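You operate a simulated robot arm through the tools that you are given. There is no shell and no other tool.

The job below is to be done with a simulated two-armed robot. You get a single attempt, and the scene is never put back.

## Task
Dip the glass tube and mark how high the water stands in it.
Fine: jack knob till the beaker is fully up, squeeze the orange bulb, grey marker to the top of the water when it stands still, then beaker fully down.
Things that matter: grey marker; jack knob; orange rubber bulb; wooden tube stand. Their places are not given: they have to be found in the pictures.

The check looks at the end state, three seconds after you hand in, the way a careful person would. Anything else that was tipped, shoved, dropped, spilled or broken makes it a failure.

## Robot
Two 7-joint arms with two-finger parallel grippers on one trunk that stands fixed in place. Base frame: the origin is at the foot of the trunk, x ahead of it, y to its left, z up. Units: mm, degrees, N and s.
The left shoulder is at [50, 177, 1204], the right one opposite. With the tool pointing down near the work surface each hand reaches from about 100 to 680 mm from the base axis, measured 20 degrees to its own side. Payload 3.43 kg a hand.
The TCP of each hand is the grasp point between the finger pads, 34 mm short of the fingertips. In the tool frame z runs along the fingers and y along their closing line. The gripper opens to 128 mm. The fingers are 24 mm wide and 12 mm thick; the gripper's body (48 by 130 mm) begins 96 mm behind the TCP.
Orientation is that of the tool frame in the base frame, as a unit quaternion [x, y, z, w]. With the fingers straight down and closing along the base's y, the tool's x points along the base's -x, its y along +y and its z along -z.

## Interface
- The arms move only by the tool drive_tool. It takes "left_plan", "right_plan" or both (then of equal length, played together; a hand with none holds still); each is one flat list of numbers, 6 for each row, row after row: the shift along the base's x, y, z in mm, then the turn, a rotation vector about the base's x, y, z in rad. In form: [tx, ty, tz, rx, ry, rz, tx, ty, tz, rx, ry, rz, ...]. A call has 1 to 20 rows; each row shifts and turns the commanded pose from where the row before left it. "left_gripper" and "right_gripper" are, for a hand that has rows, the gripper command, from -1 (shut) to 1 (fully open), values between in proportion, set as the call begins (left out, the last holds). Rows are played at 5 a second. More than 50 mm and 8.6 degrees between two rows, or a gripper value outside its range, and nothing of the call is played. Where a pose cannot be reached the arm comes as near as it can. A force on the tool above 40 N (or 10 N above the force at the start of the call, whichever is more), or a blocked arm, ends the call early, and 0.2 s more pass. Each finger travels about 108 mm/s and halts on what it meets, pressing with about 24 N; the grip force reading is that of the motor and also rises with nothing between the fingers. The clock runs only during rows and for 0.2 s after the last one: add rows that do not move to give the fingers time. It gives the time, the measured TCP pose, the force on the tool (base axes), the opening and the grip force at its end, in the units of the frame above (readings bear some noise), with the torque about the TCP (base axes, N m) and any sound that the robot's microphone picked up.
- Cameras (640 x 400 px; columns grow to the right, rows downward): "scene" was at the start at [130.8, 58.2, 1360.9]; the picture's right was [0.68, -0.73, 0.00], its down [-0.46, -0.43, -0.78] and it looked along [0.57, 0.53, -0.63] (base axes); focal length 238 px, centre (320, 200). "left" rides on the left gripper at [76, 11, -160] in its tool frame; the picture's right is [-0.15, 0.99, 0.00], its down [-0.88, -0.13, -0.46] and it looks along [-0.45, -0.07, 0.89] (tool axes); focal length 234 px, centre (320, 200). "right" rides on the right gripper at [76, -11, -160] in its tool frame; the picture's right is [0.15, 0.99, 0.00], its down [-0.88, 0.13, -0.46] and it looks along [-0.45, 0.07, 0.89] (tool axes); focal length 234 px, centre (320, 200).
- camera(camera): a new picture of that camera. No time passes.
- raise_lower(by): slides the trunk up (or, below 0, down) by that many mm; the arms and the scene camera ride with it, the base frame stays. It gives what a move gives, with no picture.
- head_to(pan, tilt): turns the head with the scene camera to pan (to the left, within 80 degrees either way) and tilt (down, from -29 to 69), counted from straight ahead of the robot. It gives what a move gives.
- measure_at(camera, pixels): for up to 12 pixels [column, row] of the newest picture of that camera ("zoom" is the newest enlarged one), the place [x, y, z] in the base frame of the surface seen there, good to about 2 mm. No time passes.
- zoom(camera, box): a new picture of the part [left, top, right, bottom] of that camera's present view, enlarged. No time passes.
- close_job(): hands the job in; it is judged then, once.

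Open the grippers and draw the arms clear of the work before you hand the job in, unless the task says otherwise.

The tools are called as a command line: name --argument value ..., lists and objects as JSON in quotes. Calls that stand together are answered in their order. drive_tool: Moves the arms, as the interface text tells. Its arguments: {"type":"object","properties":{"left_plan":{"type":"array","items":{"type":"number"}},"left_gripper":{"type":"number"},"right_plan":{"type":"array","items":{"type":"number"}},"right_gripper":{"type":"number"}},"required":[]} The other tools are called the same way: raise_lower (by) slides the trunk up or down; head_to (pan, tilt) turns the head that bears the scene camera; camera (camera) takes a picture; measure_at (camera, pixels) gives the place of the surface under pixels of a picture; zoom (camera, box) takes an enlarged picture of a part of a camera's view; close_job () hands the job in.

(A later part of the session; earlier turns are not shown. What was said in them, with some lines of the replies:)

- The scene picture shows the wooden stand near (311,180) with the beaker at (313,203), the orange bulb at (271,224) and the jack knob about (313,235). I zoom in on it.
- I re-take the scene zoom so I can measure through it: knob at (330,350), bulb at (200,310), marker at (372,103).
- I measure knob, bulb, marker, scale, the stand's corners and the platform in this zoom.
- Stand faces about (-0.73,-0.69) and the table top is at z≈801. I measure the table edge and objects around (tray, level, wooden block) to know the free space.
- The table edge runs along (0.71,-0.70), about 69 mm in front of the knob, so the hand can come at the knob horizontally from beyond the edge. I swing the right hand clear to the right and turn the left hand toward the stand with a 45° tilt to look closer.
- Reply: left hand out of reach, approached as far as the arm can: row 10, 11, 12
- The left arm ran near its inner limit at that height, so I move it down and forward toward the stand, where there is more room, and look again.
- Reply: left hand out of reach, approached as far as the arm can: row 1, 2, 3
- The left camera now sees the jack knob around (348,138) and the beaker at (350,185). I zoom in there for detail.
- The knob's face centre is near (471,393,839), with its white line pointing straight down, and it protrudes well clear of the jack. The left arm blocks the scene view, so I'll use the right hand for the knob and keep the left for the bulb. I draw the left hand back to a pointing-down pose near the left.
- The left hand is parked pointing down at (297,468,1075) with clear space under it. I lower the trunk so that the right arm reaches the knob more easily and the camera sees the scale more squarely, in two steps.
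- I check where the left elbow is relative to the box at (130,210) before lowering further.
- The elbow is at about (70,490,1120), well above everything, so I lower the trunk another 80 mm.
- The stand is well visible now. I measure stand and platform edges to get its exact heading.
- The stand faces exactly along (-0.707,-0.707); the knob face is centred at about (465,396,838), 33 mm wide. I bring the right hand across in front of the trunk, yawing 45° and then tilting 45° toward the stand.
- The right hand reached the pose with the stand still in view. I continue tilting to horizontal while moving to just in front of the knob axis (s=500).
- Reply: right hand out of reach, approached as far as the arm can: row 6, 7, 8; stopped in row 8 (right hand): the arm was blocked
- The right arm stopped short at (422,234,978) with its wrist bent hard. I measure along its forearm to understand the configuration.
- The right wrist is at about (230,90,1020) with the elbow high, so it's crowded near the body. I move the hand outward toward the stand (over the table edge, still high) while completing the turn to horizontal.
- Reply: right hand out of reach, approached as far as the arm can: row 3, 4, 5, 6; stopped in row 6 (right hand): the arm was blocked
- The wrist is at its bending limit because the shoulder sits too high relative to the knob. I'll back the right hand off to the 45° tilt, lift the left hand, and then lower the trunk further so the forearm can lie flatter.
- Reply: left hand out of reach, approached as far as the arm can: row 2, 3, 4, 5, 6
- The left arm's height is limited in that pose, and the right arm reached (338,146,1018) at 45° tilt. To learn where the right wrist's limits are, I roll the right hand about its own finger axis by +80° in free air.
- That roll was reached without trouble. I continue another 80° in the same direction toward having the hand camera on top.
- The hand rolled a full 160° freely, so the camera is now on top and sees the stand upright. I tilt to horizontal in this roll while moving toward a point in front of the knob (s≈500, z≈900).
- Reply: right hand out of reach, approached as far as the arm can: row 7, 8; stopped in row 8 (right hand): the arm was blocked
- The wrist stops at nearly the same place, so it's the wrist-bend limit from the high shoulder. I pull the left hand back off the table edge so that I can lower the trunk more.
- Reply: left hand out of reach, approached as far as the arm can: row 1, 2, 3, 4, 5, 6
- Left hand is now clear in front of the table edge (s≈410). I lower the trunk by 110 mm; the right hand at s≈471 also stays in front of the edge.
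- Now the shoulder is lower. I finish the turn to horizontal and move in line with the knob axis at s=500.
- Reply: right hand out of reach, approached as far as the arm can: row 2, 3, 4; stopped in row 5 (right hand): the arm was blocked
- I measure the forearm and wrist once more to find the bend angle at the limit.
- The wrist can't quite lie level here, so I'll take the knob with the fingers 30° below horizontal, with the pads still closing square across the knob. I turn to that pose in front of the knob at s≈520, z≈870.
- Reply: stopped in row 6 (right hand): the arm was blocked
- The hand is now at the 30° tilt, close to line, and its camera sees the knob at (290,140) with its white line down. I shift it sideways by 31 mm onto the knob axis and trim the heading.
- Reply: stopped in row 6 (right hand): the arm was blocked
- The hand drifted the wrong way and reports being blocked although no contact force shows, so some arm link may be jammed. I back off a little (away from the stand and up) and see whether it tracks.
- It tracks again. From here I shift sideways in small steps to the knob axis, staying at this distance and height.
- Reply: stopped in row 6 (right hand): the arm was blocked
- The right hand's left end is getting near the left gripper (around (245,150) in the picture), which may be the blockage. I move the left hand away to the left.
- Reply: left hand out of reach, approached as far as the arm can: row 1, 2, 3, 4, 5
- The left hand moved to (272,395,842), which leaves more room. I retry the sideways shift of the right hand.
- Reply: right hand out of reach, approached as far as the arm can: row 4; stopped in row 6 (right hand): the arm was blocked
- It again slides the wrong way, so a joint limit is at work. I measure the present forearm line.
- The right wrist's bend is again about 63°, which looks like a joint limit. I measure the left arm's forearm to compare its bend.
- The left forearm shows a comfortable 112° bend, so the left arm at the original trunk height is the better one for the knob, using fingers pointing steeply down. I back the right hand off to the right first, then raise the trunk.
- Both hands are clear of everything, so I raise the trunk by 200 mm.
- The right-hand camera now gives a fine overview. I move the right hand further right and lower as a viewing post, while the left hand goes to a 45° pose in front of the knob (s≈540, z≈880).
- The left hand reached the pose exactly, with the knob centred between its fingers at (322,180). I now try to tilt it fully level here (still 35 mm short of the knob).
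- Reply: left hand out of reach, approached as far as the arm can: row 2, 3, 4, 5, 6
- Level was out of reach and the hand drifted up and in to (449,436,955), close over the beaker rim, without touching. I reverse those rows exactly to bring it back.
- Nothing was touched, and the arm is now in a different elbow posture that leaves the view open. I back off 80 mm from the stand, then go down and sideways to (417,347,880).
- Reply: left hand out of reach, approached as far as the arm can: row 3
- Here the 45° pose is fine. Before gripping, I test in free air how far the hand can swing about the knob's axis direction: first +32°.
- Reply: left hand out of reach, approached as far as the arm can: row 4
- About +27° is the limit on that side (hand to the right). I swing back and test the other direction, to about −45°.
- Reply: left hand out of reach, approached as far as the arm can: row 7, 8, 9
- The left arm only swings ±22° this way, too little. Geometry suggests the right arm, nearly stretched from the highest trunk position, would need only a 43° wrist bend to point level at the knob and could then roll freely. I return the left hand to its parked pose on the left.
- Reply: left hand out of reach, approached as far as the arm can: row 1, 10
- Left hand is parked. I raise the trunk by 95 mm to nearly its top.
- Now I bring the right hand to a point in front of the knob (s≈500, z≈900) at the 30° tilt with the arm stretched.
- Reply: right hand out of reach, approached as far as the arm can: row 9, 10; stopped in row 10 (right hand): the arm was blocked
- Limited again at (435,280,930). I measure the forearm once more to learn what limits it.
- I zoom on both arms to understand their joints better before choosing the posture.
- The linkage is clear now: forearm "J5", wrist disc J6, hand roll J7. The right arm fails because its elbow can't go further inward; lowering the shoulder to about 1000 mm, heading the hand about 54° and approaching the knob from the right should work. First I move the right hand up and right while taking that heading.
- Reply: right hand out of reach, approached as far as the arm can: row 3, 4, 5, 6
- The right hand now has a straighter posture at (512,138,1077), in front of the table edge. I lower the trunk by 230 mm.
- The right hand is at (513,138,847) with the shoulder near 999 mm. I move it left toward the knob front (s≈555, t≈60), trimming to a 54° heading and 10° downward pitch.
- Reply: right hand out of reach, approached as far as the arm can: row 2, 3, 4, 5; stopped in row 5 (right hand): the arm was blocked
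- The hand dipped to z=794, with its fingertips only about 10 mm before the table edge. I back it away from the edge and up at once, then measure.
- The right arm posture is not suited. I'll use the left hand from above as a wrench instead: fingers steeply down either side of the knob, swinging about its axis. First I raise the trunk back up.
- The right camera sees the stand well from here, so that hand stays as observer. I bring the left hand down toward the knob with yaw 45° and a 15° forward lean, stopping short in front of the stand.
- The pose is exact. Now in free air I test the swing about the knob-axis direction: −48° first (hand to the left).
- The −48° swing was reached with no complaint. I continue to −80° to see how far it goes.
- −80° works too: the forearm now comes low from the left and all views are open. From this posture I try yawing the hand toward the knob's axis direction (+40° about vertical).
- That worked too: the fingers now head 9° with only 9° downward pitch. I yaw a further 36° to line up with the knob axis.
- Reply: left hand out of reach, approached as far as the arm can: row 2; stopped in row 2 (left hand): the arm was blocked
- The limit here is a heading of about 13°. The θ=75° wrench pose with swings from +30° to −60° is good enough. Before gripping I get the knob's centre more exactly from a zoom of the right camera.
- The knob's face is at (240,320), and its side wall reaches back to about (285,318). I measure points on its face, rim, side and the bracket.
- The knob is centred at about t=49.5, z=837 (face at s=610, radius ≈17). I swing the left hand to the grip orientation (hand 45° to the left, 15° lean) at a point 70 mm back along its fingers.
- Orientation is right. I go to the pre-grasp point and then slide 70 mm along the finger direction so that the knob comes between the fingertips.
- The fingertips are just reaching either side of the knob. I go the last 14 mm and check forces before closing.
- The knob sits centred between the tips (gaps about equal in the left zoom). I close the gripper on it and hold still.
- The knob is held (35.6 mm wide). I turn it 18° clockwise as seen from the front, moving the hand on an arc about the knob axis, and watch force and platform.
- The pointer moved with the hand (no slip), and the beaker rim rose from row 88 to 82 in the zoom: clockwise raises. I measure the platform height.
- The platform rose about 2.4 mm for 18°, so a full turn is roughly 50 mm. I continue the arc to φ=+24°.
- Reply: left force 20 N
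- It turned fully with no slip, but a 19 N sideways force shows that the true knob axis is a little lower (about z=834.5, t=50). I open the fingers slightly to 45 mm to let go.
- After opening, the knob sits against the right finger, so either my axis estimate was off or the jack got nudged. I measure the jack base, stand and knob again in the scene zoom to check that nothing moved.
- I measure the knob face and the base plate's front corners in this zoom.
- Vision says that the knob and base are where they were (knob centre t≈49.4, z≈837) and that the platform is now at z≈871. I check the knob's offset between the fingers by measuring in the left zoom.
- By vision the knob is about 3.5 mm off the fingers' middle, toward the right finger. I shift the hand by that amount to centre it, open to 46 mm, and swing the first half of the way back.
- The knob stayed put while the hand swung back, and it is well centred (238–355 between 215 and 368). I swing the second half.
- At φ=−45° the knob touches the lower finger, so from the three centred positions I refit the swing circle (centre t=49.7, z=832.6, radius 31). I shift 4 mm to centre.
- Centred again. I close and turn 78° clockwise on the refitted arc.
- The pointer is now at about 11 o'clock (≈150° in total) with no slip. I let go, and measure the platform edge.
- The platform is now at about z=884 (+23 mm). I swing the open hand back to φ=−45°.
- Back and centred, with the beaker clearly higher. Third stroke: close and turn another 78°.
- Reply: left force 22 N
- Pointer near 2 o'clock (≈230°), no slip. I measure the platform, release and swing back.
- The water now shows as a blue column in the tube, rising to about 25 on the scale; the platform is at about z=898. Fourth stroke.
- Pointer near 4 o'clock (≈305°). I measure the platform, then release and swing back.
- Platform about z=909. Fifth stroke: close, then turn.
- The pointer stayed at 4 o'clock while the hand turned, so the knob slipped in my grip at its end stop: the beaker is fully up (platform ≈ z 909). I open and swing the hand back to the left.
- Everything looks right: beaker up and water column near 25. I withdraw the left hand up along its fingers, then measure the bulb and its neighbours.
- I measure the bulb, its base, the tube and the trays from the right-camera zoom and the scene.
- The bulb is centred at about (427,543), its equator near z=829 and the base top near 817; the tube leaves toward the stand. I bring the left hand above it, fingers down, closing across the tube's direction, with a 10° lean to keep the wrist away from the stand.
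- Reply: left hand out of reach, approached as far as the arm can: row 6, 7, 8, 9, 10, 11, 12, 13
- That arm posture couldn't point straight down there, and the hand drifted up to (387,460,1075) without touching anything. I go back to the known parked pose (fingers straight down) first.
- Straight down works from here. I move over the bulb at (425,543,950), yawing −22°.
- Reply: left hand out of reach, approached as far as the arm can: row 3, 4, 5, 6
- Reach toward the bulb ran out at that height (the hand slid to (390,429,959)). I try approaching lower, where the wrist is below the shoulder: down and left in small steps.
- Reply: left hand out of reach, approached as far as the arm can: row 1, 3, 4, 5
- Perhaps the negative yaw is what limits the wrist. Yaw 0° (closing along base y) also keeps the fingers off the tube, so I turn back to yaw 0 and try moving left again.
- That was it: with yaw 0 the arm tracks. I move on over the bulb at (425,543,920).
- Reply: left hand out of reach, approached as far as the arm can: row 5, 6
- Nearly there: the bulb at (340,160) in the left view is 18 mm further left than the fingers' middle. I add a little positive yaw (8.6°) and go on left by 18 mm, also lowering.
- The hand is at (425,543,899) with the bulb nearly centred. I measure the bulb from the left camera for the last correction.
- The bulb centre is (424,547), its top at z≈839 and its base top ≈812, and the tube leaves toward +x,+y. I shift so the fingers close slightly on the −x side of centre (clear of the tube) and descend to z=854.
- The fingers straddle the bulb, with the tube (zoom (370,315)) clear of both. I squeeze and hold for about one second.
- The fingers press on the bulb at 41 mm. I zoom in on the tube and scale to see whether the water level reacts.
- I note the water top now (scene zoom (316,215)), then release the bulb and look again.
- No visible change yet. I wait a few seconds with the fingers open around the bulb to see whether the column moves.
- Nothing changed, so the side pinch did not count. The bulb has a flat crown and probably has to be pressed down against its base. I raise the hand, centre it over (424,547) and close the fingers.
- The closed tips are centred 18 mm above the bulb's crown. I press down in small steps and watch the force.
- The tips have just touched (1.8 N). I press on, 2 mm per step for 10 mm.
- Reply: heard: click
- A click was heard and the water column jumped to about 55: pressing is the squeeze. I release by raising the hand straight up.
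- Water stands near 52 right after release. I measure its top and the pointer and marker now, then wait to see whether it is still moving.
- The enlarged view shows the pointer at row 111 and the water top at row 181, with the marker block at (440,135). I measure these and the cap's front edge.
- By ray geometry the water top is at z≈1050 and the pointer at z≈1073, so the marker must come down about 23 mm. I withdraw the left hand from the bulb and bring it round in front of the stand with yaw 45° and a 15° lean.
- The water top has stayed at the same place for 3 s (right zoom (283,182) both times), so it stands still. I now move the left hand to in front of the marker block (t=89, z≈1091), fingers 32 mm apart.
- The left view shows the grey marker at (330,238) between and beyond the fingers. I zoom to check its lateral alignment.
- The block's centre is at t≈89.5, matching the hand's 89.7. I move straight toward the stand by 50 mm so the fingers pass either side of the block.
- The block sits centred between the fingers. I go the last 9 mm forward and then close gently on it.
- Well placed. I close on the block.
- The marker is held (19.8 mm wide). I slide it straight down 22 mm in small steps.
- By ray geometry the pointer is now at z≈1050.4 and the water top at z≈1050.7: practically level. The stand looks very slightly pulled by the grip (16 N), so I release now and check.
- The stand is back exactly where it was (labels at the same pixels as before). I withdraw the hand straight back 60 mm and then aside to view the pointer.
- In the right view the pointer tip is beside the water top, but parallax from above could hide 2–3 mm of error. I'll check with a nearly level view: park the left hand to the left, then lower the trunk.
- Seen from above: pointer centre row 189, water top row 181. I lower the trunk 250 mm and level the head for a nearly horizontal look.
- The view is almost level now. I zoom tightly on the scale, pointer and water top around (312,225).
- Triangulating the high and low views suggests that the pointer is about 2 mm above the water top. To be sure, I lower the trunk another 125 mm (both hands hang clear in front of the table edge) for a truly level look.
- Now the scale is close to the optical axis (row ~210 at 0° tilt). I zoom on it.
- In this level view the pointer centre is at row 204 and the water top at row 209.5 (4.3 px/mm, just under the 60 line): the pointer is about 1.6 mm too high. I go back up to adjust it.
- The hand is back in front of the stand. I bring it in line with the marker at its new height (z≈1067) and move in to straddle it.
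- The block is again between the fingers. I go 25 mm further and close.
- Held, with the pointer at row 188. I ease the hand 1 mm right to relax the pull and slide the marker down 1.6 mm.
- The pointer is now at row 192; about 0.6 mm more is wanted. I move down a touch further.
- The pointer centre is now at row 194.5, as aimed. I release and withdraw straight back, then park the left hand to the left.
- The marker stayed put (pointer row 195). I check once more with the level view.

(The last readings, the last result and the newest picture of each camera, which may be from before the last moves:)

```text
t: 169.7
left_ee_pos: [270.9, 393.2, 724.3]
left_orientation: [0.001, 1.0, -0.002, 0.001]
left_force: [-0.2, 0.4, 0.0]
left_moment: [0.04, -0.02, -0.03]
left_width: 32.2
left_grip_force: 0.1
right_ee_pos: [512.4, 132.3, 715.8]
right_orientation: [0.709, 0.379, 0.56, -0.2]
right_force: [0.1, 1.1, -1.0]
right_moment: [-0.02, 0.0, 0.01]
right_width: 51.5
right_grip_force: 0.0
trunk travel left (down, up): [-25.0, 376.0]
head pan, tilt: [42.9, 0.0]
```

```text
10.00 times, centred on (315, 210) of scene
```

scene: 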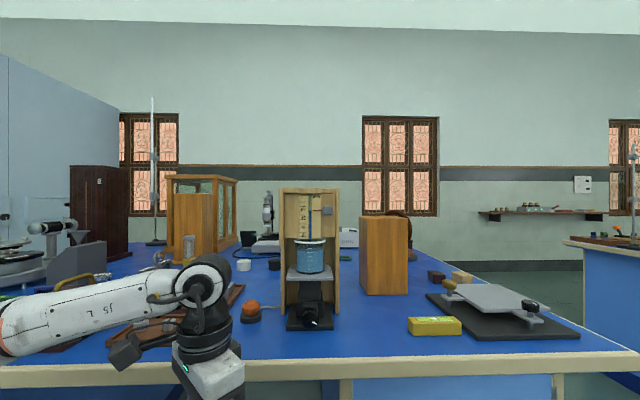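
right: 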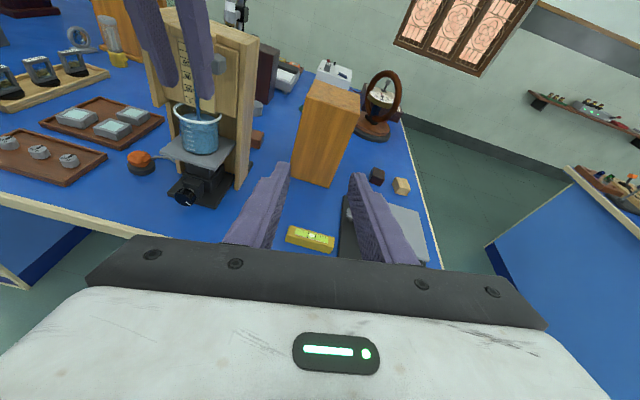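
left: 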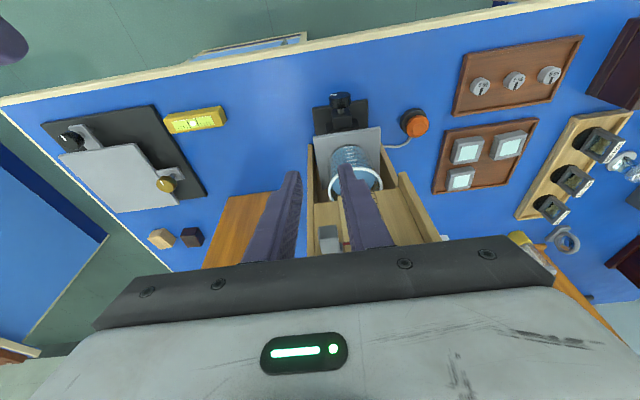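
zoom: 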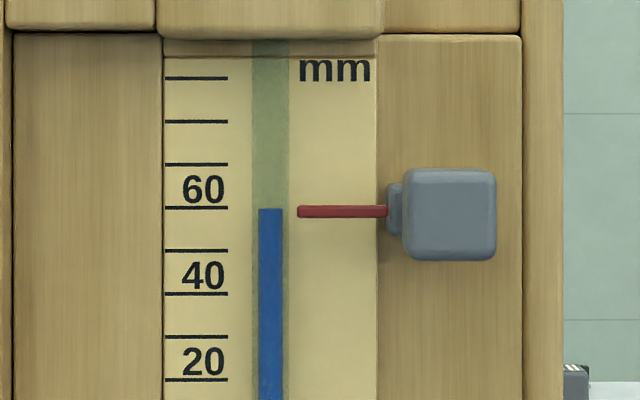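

Level view: pointer centre row 211.5 against water top row 209, i.e. equal within about 0.3 mm once the small parallax is allowed for. The marker is set; now I raise the trunk again to lower the beaker.

raise_lower --by 375

head_to --pan 42.9 --tilt 39

drive_tool --left_plan '[18.6, -2.3, -12.6, 0, 0, 0.1309, 18.6, -2.3, -12.6, 0, 0, 0.1309, 18.6, -2.3, -12.6, 0, 0, 0.1309, 18.6, -2.3, -12.6, 0, 0, 0.1309, 18.6, -2.3, -12.6, 0, 0, 0.1309, 18.6, -2.3, -12.6, 0, 0, 0.1309, 18.6, -2.3, -12.6, 0.0926, -0.0926, 0, 18.6, -2.3, -12.6, 0.0926, -0.0926, 0]' --left_gripper -0.28

camera --camera "left"

```text
t: 173.3
left_ee_pos: [271.1, 394.3, 1098.0]
left_orientation: [0.002, 1.0, -0.003, -0.001]
left_force: [0.9, 0.0, -0.6]
left_moment: [0.01, 0.01, 0.03]
left_width: 31.9
left_grip_force: 0.1
right_ee_pos: [510.6, 132.7, 1089.8]
right_orientation: [0.71, 0.379, 0.56, -0.199]
right_force: [-0.2, -0.8, 0.1]
right_moment: [0.01, 0.02, -0.05]
right_width: 51.1
right_grip_force: 0.0
trunk travel left (down, up): [-400.0, 1.0]
head pan, tilt: [42.9, 0.0]
```

```text
t: 174.3
left_ee_pos: [269.8, 393.7, 1099.1]
left_orientation: [0.002, 1.0, -0.002, 0.0]
left_force: [0.3, 0.4, -0.1]
left_moment: [0.02, -0.01, 0.03]
left_width: 32.0
left_grip_force: 0.1
right_ee_pos: [511.7, 131.2, 1090.2]
right_orientation: [0.71, 0.379, 0.559, -0.198]
right_force: [-0.1, -0.6, -0.4]
right_moment: [0.0, 0.04, -0.03]
right_width: 51.0
right_grip_force: 0.1
trunk travel left (down, up): [-400.0, 1.0]
head pan, tilt: [42.9, 39.0]
```

```text
t: 176.2
left_ee_pos: [419.0, 376.5, 999.9]
left_orientation: [-0.377, 0.917, 0.049, 0.122]
left_force: [1.0, 0.3, -0.4]
left_moment: [-0.01, 0.0, 0.01]
left_width: 46.1
left_grip_force: 0.0
right_ee_pos: [510.7, 131.7, 1089.9]
right_orientation: [0.71, 0.379, 0.559, -0.199]
right_force: [0.3, -0.9, 0.6]
right_moment: [0.03, 0.03, -0.01]
right_width: 51.1
right_grip_force: 0.0
trunk travel left (down, up): [-400.0, 1.0]
head pan, tilt: [42.9, 39.0]
```

```text
taken
```

left: 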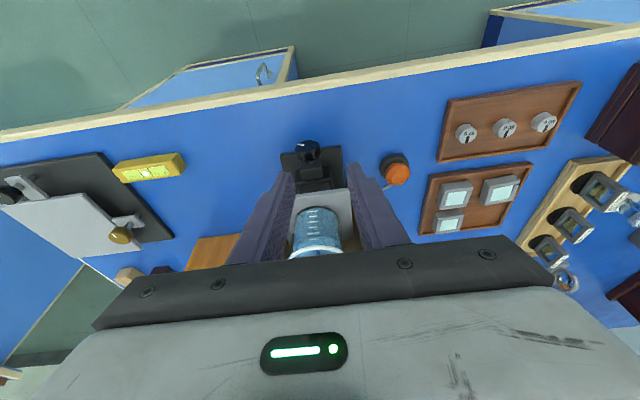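

Good pose. I go down toward the knob from above in line with its axis (first to z≈890, tips still above the knob).

drive_tool --left_plan '[12.2, 2.2, -20, 0, 0, 0, 12.2, 2.2, -20, 0, 0, 0, 12.3, 2.1, -20, 0, 0, 0, 4.8, 4.8, -25, 0, 0, 0, 4.8, 4.8, -25, 0, 0, 0]'

zoom --camera "left" --box '[220, 100, 440, 240]'

zoom --camera "right" --box '[130, 60, 260, 220]'

```text
t: 177.3
left_ee_pos: [464.6, 391.2, 888.9]
left_orientation: [-0.377, 0.917, 0.049, 0.121]
left_force: [-0.4, -0.4, 0.3]
left_moment: [0.02, 0.01, 0.0]
left_width: 46.2
left_grip_force: 0.1
right_ee_pos: [510.0, 131.9, 1090.6]
right_orientation: [0.709, 0.379, 0.56, -0.199]
right_force: [0.1, 0.0, -0.4]
right_moment: [-0.01, 0.02, 0.04]
right_width: 51.1
right_grip_force: 0.1
trunk travel left (down, up): [-400.0, 1.0]
head pan, tilt: [42.9, 39.0]
```

```text
2.86 times, centred on (330, 170) of left
```

zoom: 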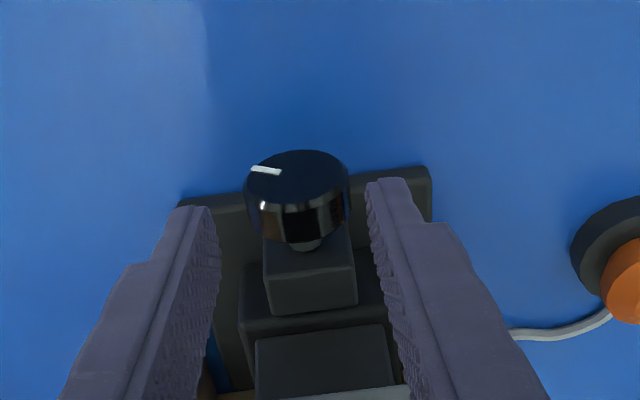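

```text
2.50 times, centred on (195, 140) of right
```

zoom: 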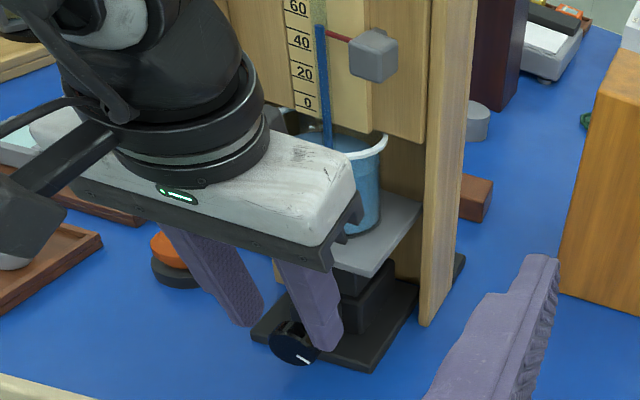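

The knob is nearly centred (2 mm to one side). I correct that and descend the last 25 mm.

drive_tool --left_plan '[2.5, 3.7, -12.7, 0, 0, 0, 2.6, 3.7, -12.7, 0, 0, 0]'

zoom --camera "left" --box '[220, 100, 440, 240]'

```text
t: 177.9
left_ee_pos: [471.1, 398.2, 863.7]
left_orientation: [-0.377, 0.917, 0.049, 0.12]
left_force: [0.3, 0.1, 1.3]
left_moment: [0.06, -0.02, -0.02]
left_width: 46.2
left_grip_force: 0.0
right_ee_pos: [511.0, 132.4, 1090.9]
right_orientation: [0.709, 0.379, 0.56, -0.199]
right_force: [-0.2, -1.2, -0.2]
right_moment: [0.02, -0.01, -0.02]
right_width: 51.2
right_grip_force: 0.2
trunk travel left (down, up): [-400.0, 1.0]
head pan, tilt: [42.9, 39.0]
```

```text
2.86 times, centred on (330, 170) of left
```

zoom: 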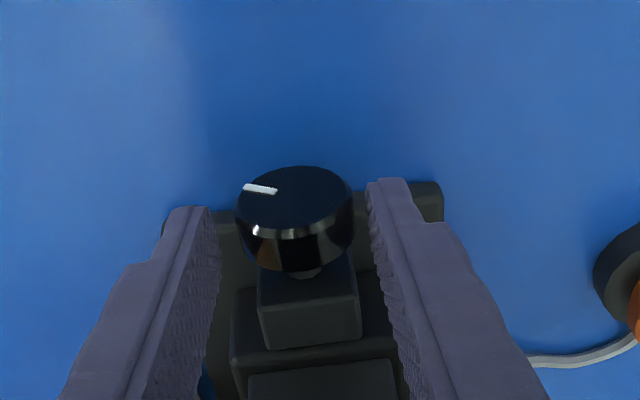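

Centred. With open fingers I swing the hand round to φ=+33° (to the right).

drive_tool --left_plan '[2.09, -2.09, -0.31, 0.0679, 0.0679, 0, 2.06, -2.06, -0.59, 0.0679, 0.0679, 0, 2.01, -2.01, -0.86, 0.0679, 0.0679, 0, 1.94, -1.94, -1.14, 0.0679, 0.0679, 0, 1.85, -1.85, -1.39, 0.0679, 0.0679, 0, 1.75, -1.75, -1.63, 0.0679, 0.0679, 0]'

zoom --camera "left" --box '[220, 100, 440, 240]'

```text
t: 179.3
left_ee_pos: [481.0, 386.5, 857.3]
left_orientation: [-0.327, 0.894, 0.307, 0.008]
left_force: [-0.4, -0.2, 0.3]
left_moment: [-0.01, 0.0, -0.02]
left_width: 45.9
left_grip_force: 0.1
right_ee_pos: [511.5, 131.4, 1089.7]
right_orientation: [0.71, 0.38, 0.559, -0.199]
right_force: [0.0, -0.3, -0.1]
right_moment: [0.01, 0.0, -0.03]
right_width: 51.3
right_grip_force: 0.0
trunk travel left (down, up): [-400.0, 1.0]
head pan, tilt: [42.9, 39.0]
```

```text
2.86 times, centred on (330, 170) of left
```

zoom: 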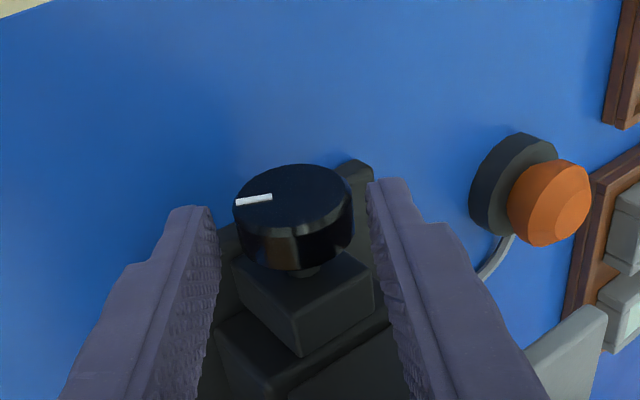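

Centred at +33°. I close and turn 78° counter-clockwise to lower the beaker.

drive_tool --left_plan '[0, 0, 0, 0, 0, 0, 0, 0, 0, 0, 0, 0, -1.92, 1.92, 1.77, -0.074, -0.074, 0, -2.04, 2.04, 1.48, -0.074, -0.074, 0, -2.14, 2.14, 1.17, -0.074, -0.074, 0, -2.21, 2.21, 0.85, -0.074, -0.074, 0, -2.26, 2.26, 0.52, -0.074, -0.074, 0, -2.28, 2.28, 0.18, -0.074, -0.074, 0, -2.29, 2.29, -0.16, -0.074, -0.074, 0, -2.26, 2.26, -0.49, -0.074, -0.074, 0, -2.21, 2.21, -0.83, -0.074, -0.074, 0, -2.14, 2.14, -1.15, -0.074, -0.074, 0, -2.04, 2.04, -1.46, -0.074, -0.074, 0, -1.92, 1.92, -1.76, -0.074, -0.074, 0, -1.79, 1.79, -2.03, -0.074, -0.074, 0]' --left_gripper -1

zoom --camera "left" --box '[220, 100, 440, 240]'

zoom --camera "right" --box '[130, 40, 260, 220]'

```text
t: 182.6
left_ee_pos: [456.3, 414.4, 855.4]
left_orientation: [-0.395, 0.827, -0.305, 0.259]
left_force: [-0.2, 9.0, 3.9]
left_moment: [-0.5, 0.54, -0.7]
left_width: 35.6
left_grip_force: 45.3
right_ee_pos: [513.0, 132.0, 1089.9]
right_orientation: [0.71, 0.379, 0.56, -0.199]
right_force: [-0.1, 0.7, -1.1]
right_moment: [0.02, -0.02, 0.01]
right_width: 51.3
right_grip_force: 0.1
trunk travel left (down, up): [-400.0, 1.0]
head pan, tilt: [42.9, 39.0]
```

```text
2.86 times, centred on (330, 170) of left
```

zoom: 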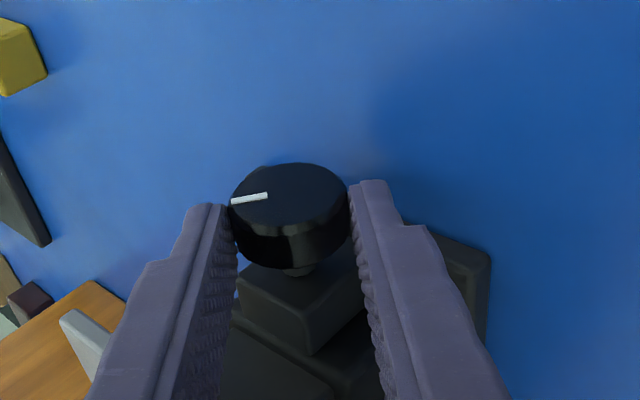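

```text
2.22 times, centred on (195, 130) of right
```

zoom: 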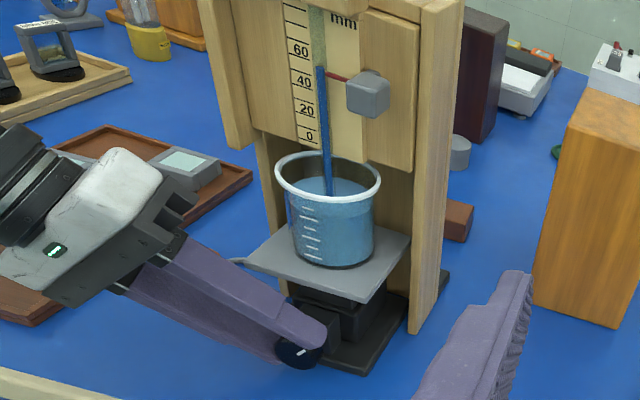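

The beaker is descending, with the knob turned without slip. I open and swing back to +33°.

drive_tool --left_plan '[0, 0, 0, 0, 0, 0, 0, 0, 0, 0, 0, 0, 1.79, -1.79, 2.03, 0.074, 0.074, 0, 1.92, -1.92, 1.76, 0.074, 0.074, 0, 2.04, -2.04, 1.46, 0.074, 0.074, 0, 2.14, -2.14, 1.15, 0.074, 0.074, 0, 2.21, -2.21, 0.83, 0.074, 0.074, 0, 2.26, -2.26, 0.49, 0.074, 0.074, 0, 2.29, -2.29, 0.16, 0.074, 0.074, 0, 2.28, -2.28, -0.18, 0.074, 0.074, 0, 2.26, -2.26, -0.52, 0.074, 0.074, 0, 2.21, -2.21, -0.85, 0.074, 0.074, 0, 2.14, -2.14, -1.17, 0.074, 0.074, 0, 2.04, -2.04, -1.48, 0.074, 0.074, 0, 1.92, -1.92, -1.77, 0.074, 0.074, 0]' --left_gripper -0.28

zoom --camera "left" --box '[220, 100, 440, 240]'

```text
t: 185.8
left_ee_pos: [481.5, 385.1, 856.1]
left_orientation: [-0.328, 0.894, 0.307, 0.007]
left_force: [-0.2, 0.1, -0.7]
left_moment: [0.03, -0.04, 0.01]
left_width: 45.8
left_grip_force: 0.2
right_ee_pos: [512.3, 130.4, 1090.6]
right_orientation: [0.71, 0.379, 0.56, -0.199]
right_force: [-0.3, -0.2, 0.9]
right_moment: [0.03, 0.02, 0.0]
right_width: 51.3
right_grip_force: 0.0
trunk travel left (down, up): [-400.0, 1.0]
head pan, tilt: [42.9, 39.0]
```

```text
2.86 times, centred on (330, 170) of left
```

zoom: 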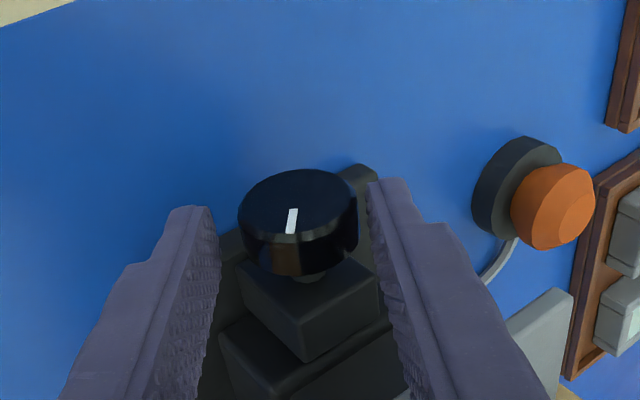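

Second lowering stroke: close and turn.

drive_tool --left_plan '[-0.8, 0.8, 0.7, 0, 0, 0, 0, 0, 0, 0, 0, 0, -1.92, 1.92, 1.77, -0.074, -0.074, 0, -2.04, 2.04, 1.48, -0.074, -0.074, 0, -2.14, 2.14, 1.17, -0.074, -0.074, 0, -2.21, 2.21, 0.85, -0.074, -0.074, 0, -2.26, 2.26, 0.52, -0.074, -0.074, 0, -2.28, 2.28, 0.18, -0.074, -0.074, 0, -2.29, 2.29, -0.16, -0.074, -0.074, 0, -2.26, 2.26, -0.49, -0.074, -0.074, 0, -2.21, 2.21, -0.83, -0.074, -0.074, 0, -2.14, 2.14, -1.15, -0.074, -0.074, 0, -2.04, 2.04, -1.46, -0.074, -0.074, 0, -1.92, 1.92, -1.76, -0.074, -0.074, 0, -1.79, 1.79, -2.03, -0.074, -0.074, 0]' --left_gripper -1

zoom --camera "right" --box '[130, 40, 260, 220]'

```text
t: 188.9
left_ee_pos: [454.8, 412.4, 855.8]
left_orientation: [-0.395, 0.828, -0.305, 0.255]
left_force: [1.1, -4.4, -12.0]
left_moment: [-0.7, 0.89, -0.75]
left_width: 35.5
left_grip_force: 45.3
right_ee_pos: [512.6, 132.2, 1090.2]
right_orientation: [0.71, 0.379, 0.559, -0.199]
right_force: [0.8, 0.0, -0.3]
right_moment: [-0.02, -0.01, 0.02]
right_width: 51.3
right_grip_force: 0.1
trunk travel left (down, up): [-400.0, 1.0]
head pan, tilt: [42.9, 39.0]
```

```text
2.22 times, centred on (195, 130) of right
```

zoom: 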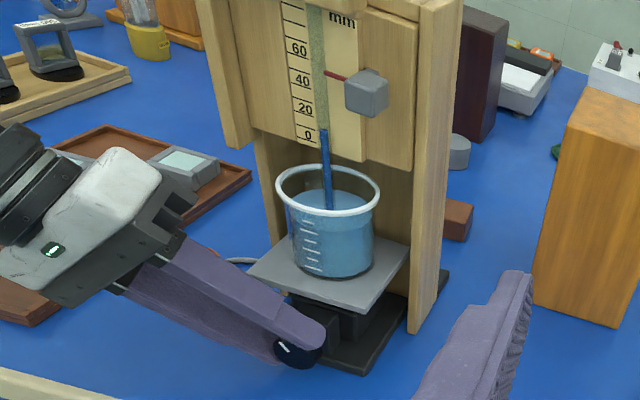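

The beaker and the water column are dropping; the marker stays. I open and swing back.

drive_tool --left_plan '[0, 0, 0, 0, 0, 0, 0, 0, 0, 0, 0, 0, 1.79, -1.79, 2.03, 0.074, 0.074, 0, 1.92, -1.92, 1.76, 0.074, 0.074, 0, 2.04, -2.04, 1.46, 0.074, 0.074, 0, 2.14, -2.14, 1.15, 0.074, 0.074, 0, 2.21, -2.21, 0.83, 0.074, 0.074, 0, 2.26, -2.26, 0.49, 0.074, 0.074, 0, 2.29, -2.29, 0.16, 0.074, 0.074, 0, 2.28, -2.28, -0.18, 0.074, 0.074, 0, 2.26, -2.26, -0.52, 0.074, 0.074, 0, 2.21, -2.21, -0.85, 0.074, 0.074, 0, 2.14, -2.14, -1.17, 0.074, 0.074, 0, 2.04, -2.04, -1.48, 0.074, 0.074, 0, 1.92, -1.92, -1.77, 0.074, 0.074, 0]' --left_gripper -0.28

zoom --camera "left" --box '[220, 100, 440, 240]'

```text
t: 192.2
left_ee_pos: [482.9, 385.7, 858.8]
left_orientation: [-0.328, 0.893, 0.308, 0.008]
left_force: [0.1, 0.2, -0.4]
left_moment: [0.02, -0.01, 0.0]
left_width: 46.1
left_grip_force: 0.0
right_ee_pos: [512.0, 131.1, 1090.2]
right_orientation: [0.71, 0.379, 0.56, -0.198]
right_force: [0.2, 0.8, -0.2]
right_moment: [0.0, -0.01, 0.0]
right_width: 51.1
right_grip_force: 0.0
trunk travel left (down, up): [-400.0, 1.0]
head pan, tilt: [42.9, 39.0]
```

```text
2.86 times, centred on (330, 170) of left
```

zoom: 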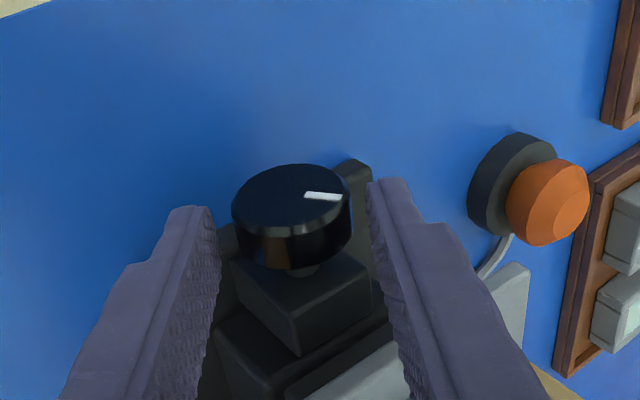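

Centred. Third lowering stroke.

drive_tool --left_plan '[0, 0, 0, 0, 0, 0, 0, 0, 0, 0, 0, 0, -1.92, 1.92, 1.77, -0.074, -0.074, 0, -2.04, 2.04, 1.48, -0.074, -0.074, 0, -2.14, 2.14, 1.17, -0.074, -0.074, 0, -2.21, 2.21, 0.85, -0.074, -0.074, 0, -2.26, 2.26, 0.52, -0.074, -0.074, 0, -2.28, 2.28, 0.18, -0.074, -0.074, 0, -2.29, 2.29, -0.16, -0.074, -0.074, 0, -2.26, 2.26, -0.49, -0.074, -0.074, 0, -2.21, 2.21, -0.83, -0.074, -0.074, 0, -2.14, 2.14, -1.15, -0.074, -0.074, 0, -2.04, 2.04, -1.46, -0.074, -0.074, 0, -1.92, 1.92, -1.76, -0.074, -0.074, 0, -1.79, 1.79, -2.03, -0.074, -0.074, 0]' --left_gripper -1

zoom --camera "right" --box '[130, 40, 260, 220]'

drive_tool --left_plan '[0, 0, 0, 0, 0, 0, 0, 0, 0, 0, 0, 0, 1.79, -1.79, 2.03, 0.074, 0.074, 0, 1.92, -1.92, 1.76, 0.074, 0.074, 0, 2.04, -2.04, 1.46, 0.074, 0.074, 0, 2.14, -2.14, 1.15, 0.074, 0.074, 0, 2.21, -2.21, 0.83, 0.074, 0.074, 0, 2.26, -2.26, 0.49, 0.074, 0.074, 0, 2.29, -2.29, 0.16, 0.074, 0.074, 0, 2.28, -2.28, -0.18, 0.074, 0.074, 0, 2.26, -2.26, -0.52, 0.074, 0.074, 0, 2.21, -2.21, -0.85, 0.074, 0.074, 0, 2.14, -2.14, -1.17, 0.074, 0.074, 0, 2.04, -2.04, -1.48, 0.074, 0.074, 0, 1.92, -1.92, -1.77, 0.074, 0.074, 0]' --left_gripper -0.28

zoom --camera "left" --box '[220, 100, 440, 240]'

```text
t: 195.3
left_ee_pos: [455.4, 415.0, 855.3]
left_orientation: [-0.394, 0.827, -0.305, 0.259]
left_force: [7.7, 3.1, 0.7]
left_moment: [-0.46, 0.29, -0.67]
left_width: 35.8
left_grip_force: 45.0
right_ee_pos: [512.7, 132.2, 1088.7]
right_orientation: [0.71, 0.379, 0.559, -0.199]
right_force: [0.6, -0.1, -0.1]
right_moment: [-0.02, 0.0, 0.0]
right_width: 51.1
right_grip_force: 0.1
trunk travel left (down, up): [-400.0, 1.0]
head pan, tilt: [42.9, 39.0]
```

```text
2.22 times, centred on (195, 130) of right
```

zoom: 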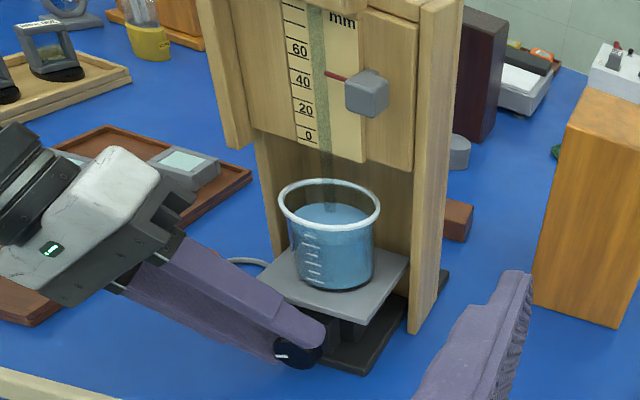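

```text
t: 198.6
left_ee_pos: [480.9, 388.5, 858.2]
left_orientation: [-0.328, 0.893, 0.308, 0.007]
left_force: [0.5, 0.7, 0.6]
left_moment: [0.0, 0.04, 0.03]
left_width: 46.2
left_grip_force: 0.0
right_ee_pos: [511.6, 131.1, 1089.7]
right_orientation: [0.71, 0.38, 0.559, -0.198]
right_force: [-0.8, 0.1, -0.4]
right_moment: [0.01, 0.01, -0.02]
right_width: 51.1
right_grip_force: 0.0
trunk travel left (down, up): [-400.0, 1.0]
head pan, tilt: [42.9, 39.0]
```

```text
2.86 times, centred on (330, 170) of left
```

zoom: 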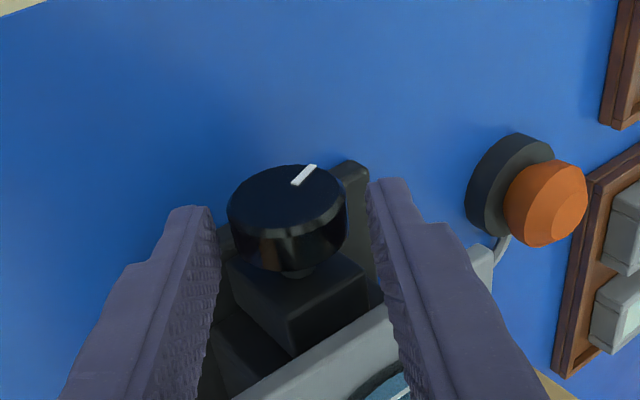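

Only about 65° remain. Fourth stroke, to the lower stop.

drive_tool --left_plan '[0.8, -0.8, -0.7, 0, 0, 0, 0, 0, 0, 0, 0, 0, -1.92, 1.92, 1.77, -0.074, -0.074, 0, -2.04, 2.04, 1.48, -0.074, -0.074, 0, -2.14, 2.14, 1.17, -0.074, -0.074, 0, -2.21, 2.21, 0.85, -0.074, -0.074, 0, -2.26, 2.26, 0.52, -0.074, -0.074, 0, -2.28, 2.28, 0.18, -0.074, -0.074, 0, -2.29, 2.29, -0.16, -0.074, -0.074, 0, -2.26, 2.26, -0.49, -0.074, -0.074, 0, -2.21, 2.21, -0.83, -0.074, -0.074, 0, -2.14, 2.14, -1.15, -0.074, -0.074, 0, -2.04, 2.04, -1.46, -0.074, -0.074, 0, -1.92, 1.92, -1.76, -0.074, -0.074, 0, -1.79, 1.79, -2.03, -0.074, -0.074, 0]' --left_gripper -1

zoom --camera "right" --box '[130, 100, 260, 220]'

zoom --camera "left" --box '[220, 100, 440, 240]'

```text
t: 201.8
left_ee_pos: [455.7, 413.1, 854.8]
left_orientation: [-0.393, 0.828, -0.306, 0.258]
left_force: [5.7, 5.7, 3.6]
left_moment: [-0.17, 0.63, -0.36]
left_width: 35.6
left_grip_force: 45.2
right_ee_pos: [511.4, 130.5, 1091.0]
right_orientation: [0.71, 0.379, 0.56, -0.199]
right_force: [0.3, -0.1, 0.4]
right_moment: [-0.02, 0.01, -0.02]
right_width: 50.8
right_grip_force: 0.0
trunk travel left (down, up): [-400.0, 1.0]
head pan, tilt: [42.9, 39.0]
```

```text
3.33 times, centred on (195, 160) of right
```

zoom: 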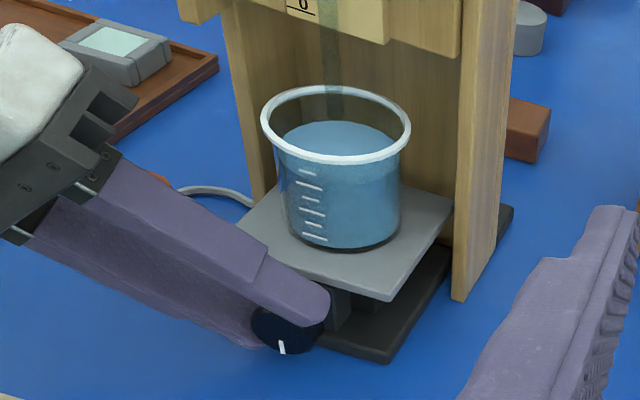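

```text
2.86 times, centred on (330, 170) of left
```

zoom: 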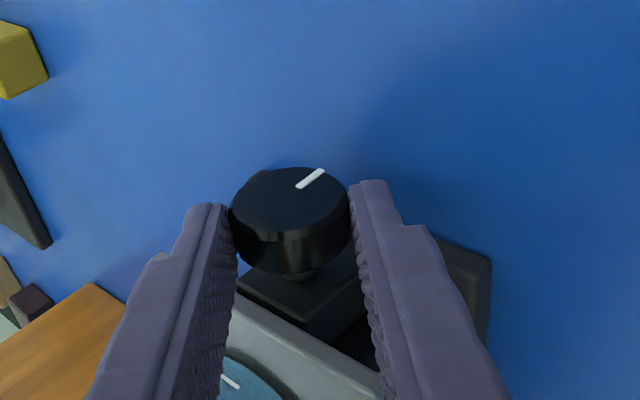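

The pointer is back at 6 o'clock and the beaker at its starting height. To be sure it's at the lower stop, I do one more stroke and see whether it turns further.

drive_tool --left_plan '[0, 0, 0, 0, 0, 0, 0, 0, 0, 0, 0, 0, 1.79, -1.79, 2.03, 0.074, 0.074, 0, 1.92, -1.92, 1.76, 0.074, 0.074, 0, 2.04, -2.04, 1.46, 0.074, 0.074, 0, 2.14, -2.14, 1.15, 0.074, 0.074, 0, 2.21, -2.21, 0.83, 0.074, 0.074, 0, 2.26, -2.26, 0.49, 0.074, 0.074, 0, 2.29, -2.29, 0.16, 0.074, 0.074, 0, 2.28, -2.28, -0.18, 0.074, 0.074, 0]' --left_gripper -0.28

zoom --camera "left" --box '[220, 100, 440, 240]'

drive_tool --left_plan '[0, 0, 0, 0, 0, 0, 0, 0, 0, 0, 0, 0, -2.28, 2.28, 0.18, -0.074, -0.074, 0, -2.29, 2.29, -0.16, -0.074, -0.074, 0, -2.26, 2.26, -0.49, -0.074, -0.074, 0, -2.21, 2.21, -0.83, -0.074, -0.074, 0, -2.14, 2.14, -1.15, -0.074, -0.074, 0, -2.04, 2.04, -1.46, -0.074, -0.074, 0, -1.92, 1.92, -1.76, -0.074, -0.074, 0, -1.79, 1.79, -2.03, -0.074, -0.074, 0]' --left_gripper -1

zoom --camera "right" --box '[130, 100, 260, 220]'

zoom --camera "left" --box '[220, 100, 440, 240]'

```text
t: 203.9
left_ee_pos: [471.7, 397.1, 861.7]
left_orientation: [-0.374, 0.918, 0.074, 0.111]
left_force: [0.5, -0.4, -0.1]
left_moment: [0.0, -0.03, -0.03]
left_width: 46.1
left_grip_force: 0.0
right_ee_pos: [511.7, 131.4, 1089.0]
right_orientation: [0.71, 0.379, 0.559, -0.199]
right_force: [0.0, 0.3, -0.1]
right_moment: [-0.01, -0.04, 0.0]
right_width: 51.3
right_grip_force: 0.0
trunk travel left (down, up): [-400.0, 1.0]
head pan, tilt: [42.9, 39.0]
```

```text
2.86 times, centred on (330, 170) of left
```

zoom: 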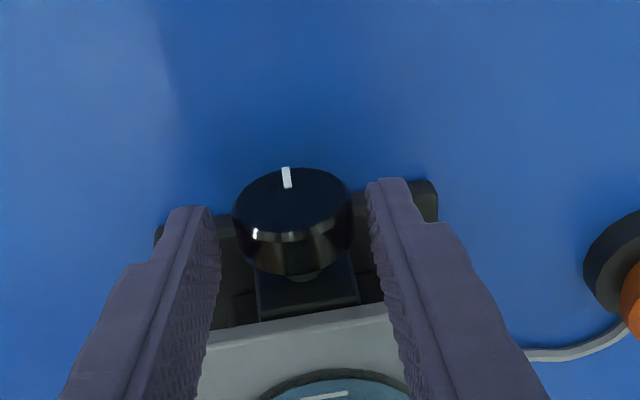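

```text
t: 206.2
left_ee_pos: [453.6, 413.0, 855.2]
left_orientation: [-0.395, 0.827, -0.306, 0.258]
left_force: [1.2, 7.1, 0.3]
left_moment: [-0.23, 0.79, -0.16]
left_width: 35.6
left_grip_force: 45.4
right_ee_pos: [511.1, 132.9, 1090.3]
right_orientation: [0.709, 0.379, 0.56, -0.199]
right_force: [0.5, 0.2, 0.8]
right_moment: [-0.04, -0.01, -0.01]
right_width: 51.0
right_grip_force: 0.1
trunk travel left (down, up): [-400.0, 1.0]
head pan, tilt: [42.9, 39.0]
```

```text
3.33 times, centred on (195, 160) of right
```

zoom: 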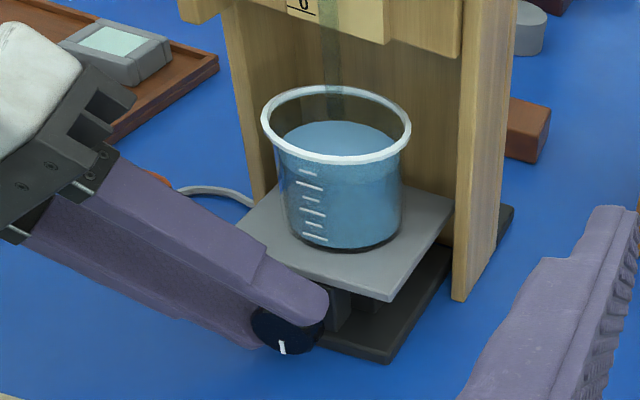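

```text
2.86 times, centred on (330, 170) of left
```

zoom: 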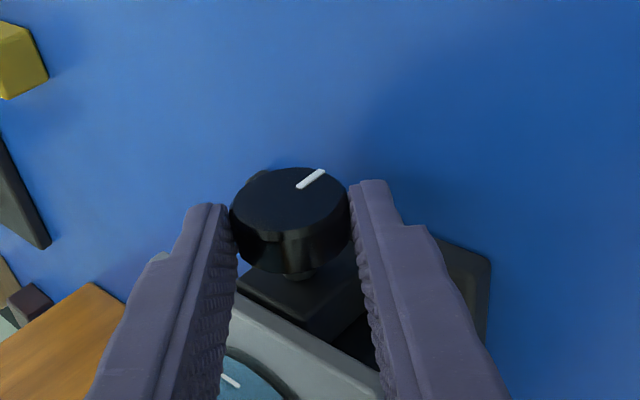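

The knob slipped at 6 o'clock, so the beaker is fully down. I open the fingers and withdraw the hand up along its own direction.

drive_tool --left_plan '[0, 0, 0, 0, 0, 0, 0, 0, 0, 0, 0, 0, -15, 6.75, 15.5, 0, 0, 0, -15, 6.75, 15.5, 0, 0, 0, -15, 6.75, 15.5, 0, 0, 0, -15, 6.75, 15.5, 0, 0, 0, -10, 10, 25, 0, 0, 0, -10, 10, 25, 0, 0, 0]' --left_gripper -0.28

camera --camera "scene"

zoom --camera "right" --box '[100, 0, 260, 220]'

zoom --camera "scene" --box '[290, 150, 340, 190]'

```text
t: 207.9
left_ee_pos: [377.5, 460.6, 967.1]
left_orientation: [-0.394, 0.828, -0.306, 0.257]
left_force: [-0.4, 0.3, -0.5]
left_moment: [-0.01, 0.0, -0.04]
left_width: 46.1
left_grip_force: 0.1
right_ee_pos: [510.4, 131.3, 1090.0]
right_orientation: [0.71, 0.379, 0.56, -0.198]
right_force: [0.3, -0.6, 0.2]
right_moment: [0.02, 0.0, 0.01]
right_width: 51.0
right_grip_force: 0.0
trunk travel left (down, up): [-400.0, 1.0]
head pan, tilt: [42.9, 39.0]
```

```text
taken
```

scene: 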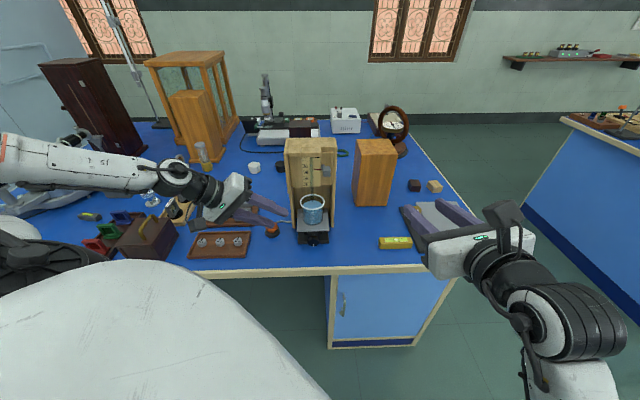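

```text
1.82 times, centred on (180, 110) of right
```

zoom: 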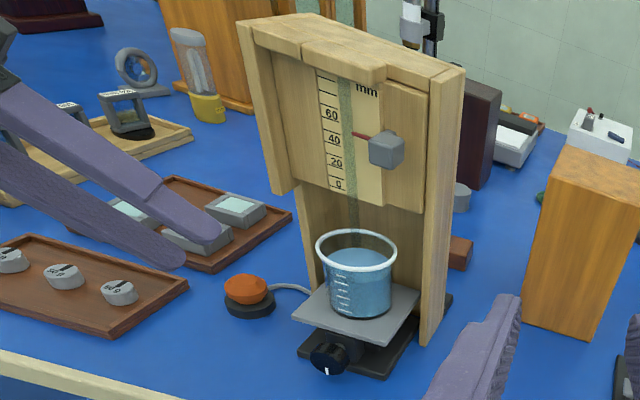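

```text
10.00 times, centred on (315, 170) of scene
```

zoom: 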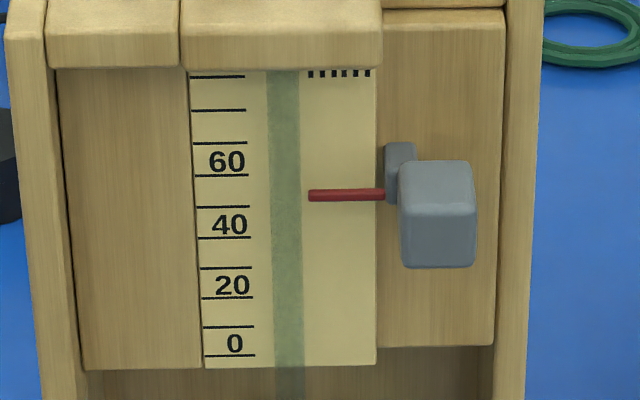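

Everything is as wanted: the marker is unchanged, the beaker down, the bulb and neighbours undisturbed. I draw both arms clear of the table and open the grippers.

drive_tool --left_plan '[-12, -12, 15, 0, 0, 0, -12, -12, 15, 0, 0, 0, -12, -12, 12, 0, 0, 0, -12, -12, 12, 0, 0, 0, -12, -12, 12, 0, 0, 0]' --right_plan '[-5, -25, 0, 0, 0, 0, -5, -25, 0, 0, 0, 0, -5, -25, 0, 0, 0, 0, -5, -25, 0, 0, 0, 0, -5, -25, 0, 0, 0, 0]'

camera --camera "scene"

```text
t: 209.2
left_ee_pos: [313.3, 402.4, 1034.8]
left_orientation: [-0.395, 0.828, -0.305, 0.258]
left_force: [0.6, -0.5, 0.0]
left_moment: [-0.01, -0.02, 0.0]
left_width: 45.9
left_grip_force: 0.0
right_ee_pos: [487.7, 6.0, 1089.2]
right_orientation: [0.71, 0.379, 0.559, -0.199]
right_force: [0.0, 0.0, -0.1]
right_moment: [-0.01, 0.01, 0.02]
right_width: 51.0
right_grip_force: 0.0
trunk travel left (down, up): [-400.0, 1.0]
head pan, tilt: [42.9, 39.0]
```

```text
taken
```

scene: 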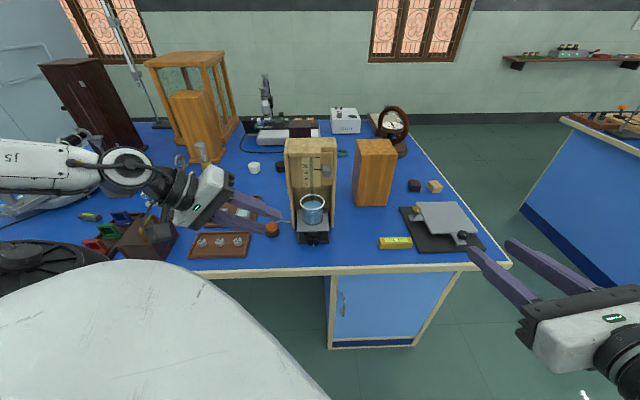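

The arms are clear, with the left hand at (313,402,1035) and the right at (488,6,1089). I open both grippers in free space and hold still for a few seconds.

drive_tool --left_plan '[0, 0, 0, 0, 0, 0, 0, 0, 0, 0, 0, 0, 0, 0, 0, 0, 0, 0, 0, 0, 0, 0, 0, 0, 0, 0, 0, 0, 0, 0]' --right_plan '[0, 0, 0, 0, 0, 0, 0, 0, 0, 0, 0, 0, 0, 0, 0, 0, 0, 0, 0, 0, 0, 0, 0, 0, 0, 0, 0, 0, 0, 0]' --left_gripper 1 --right_gripper 1

zoom --camera "scene" --box '[240, 130, 380, 260]'

zoom --camera "scene" --box '[290, 150, 340, 190]'

```text
t: 210.3
left_ee_pos: [315.2, 403.2, 1035.0]
left_orientation: [-0.394, 0.828, -0.305, 0.257]
left_force: [-0.5, -1.6, -0.5]
left_moment: [0.02, 0.03, -0.02]
left_width: 128.0
left_grip_force: 0.1
right_ee_pos: [487.6, 5.8, 1088.5]
right_orientation: [0.71, 0.379, 0.559, -0.199]
right_force: [-1.2, 0.2, 0.0]
right_moment: [-0.01, 0.02, -0.03]
right_width: 127.9
right_grip_force: 0.0
trunk travel left (down, up): [-400.0, 1.0]
head pan, tilt: [42.9, 39.0]
```

```text
3.08 times, centred on (310, 195) of scene
```

zoom: 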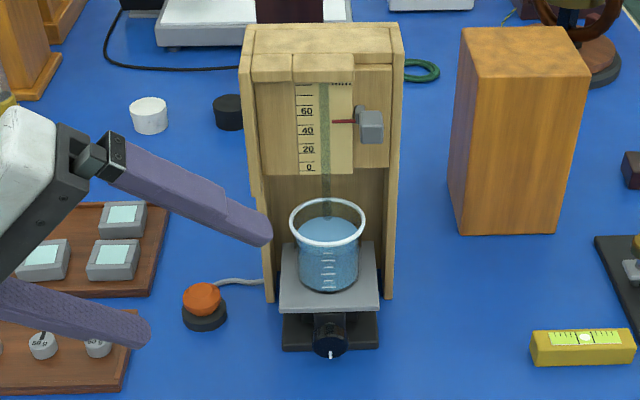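

```text
10.00 times, centred on (315, 170) of scene
```

zoom: 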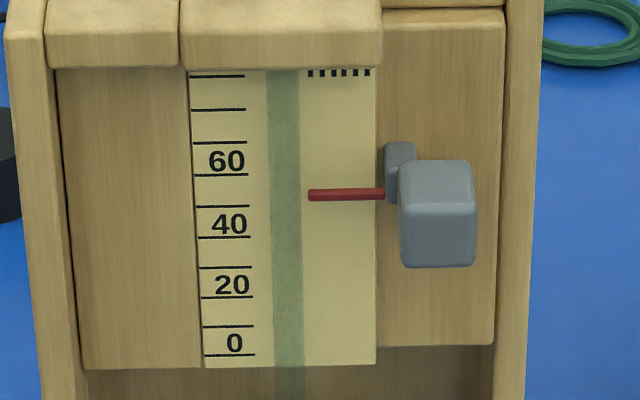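

Final check: I measure the platform height, the jack base corners and the stand's feet against their first readings (861; (452,445); (514,382); (486,510)).

zoom --camera "scene" --box '[250, 180, 380, 260]'

measure_at --camera "zoom" --pixels '[[265, 260], [398, 262], [330, 262], [253, 328], [392, 328], [245, 250], [418, 248], [326, 325], [120, 255], [125, 290]]'

```text
4.92 times, centred on (315, 220) of scene
```

zoom: 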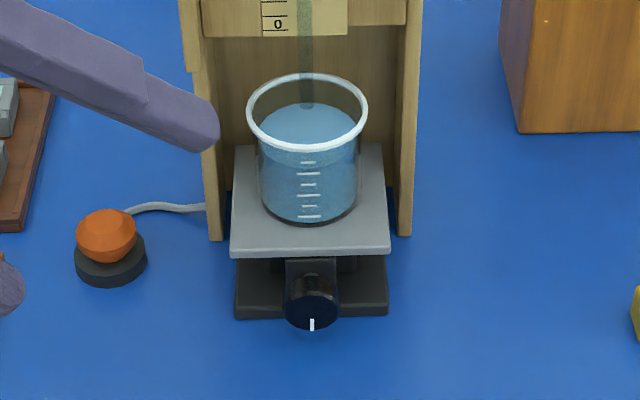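

```text
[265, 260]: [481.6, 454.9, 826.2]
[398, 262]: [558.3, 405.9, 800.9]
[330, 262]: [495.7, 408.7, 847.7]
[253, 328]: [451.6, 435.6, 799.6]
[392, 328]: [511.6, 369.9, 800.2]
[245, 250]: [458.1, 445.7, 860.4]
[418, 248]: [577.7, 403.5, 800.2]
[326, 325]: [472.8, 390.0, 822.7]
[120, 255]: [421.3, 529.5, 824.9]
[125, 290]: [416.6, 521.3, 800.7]
```

The platform reads z≈860 as at the start, and the jack, stand, bulb and surroundings are unmoved. The marker is on the level, the arms are clear and the grippers open, so I hand in the job.

close_job

```text
The job is handed in.
```

The job is done and handed in. The grey marker's pointer stands at the water level, about 60 mm on the scale, and the beaker is fully down again.

- **Beaker up:** I turned the jack knob clockwise until it stopped. The platform rose about 48 mm and water climbed partway up the tube on its own.
- **Bulb:** Pinching the bulb from the sides did nothing. Pressing it down against its base gave a click and raised the water to its final level. The level did not move over the checks that followed.
- **Marker:** I set the pointer, found it about 1.6 mm too high in a level view, and lowered it. On the last check it matched the water top to within about 0.3 mm, which is near the limit of what I could measure.
- **Beaker down:** I turned the knob back until it slipped at the lower stop. The platform measured the same height as at the start, and the marker did not shift.

The stand tilted slightly while I held the marker and came back exactly when I let go. I saw nothing else tipped, shoved or spilled. Both arms are drawn clear with the grippers open.
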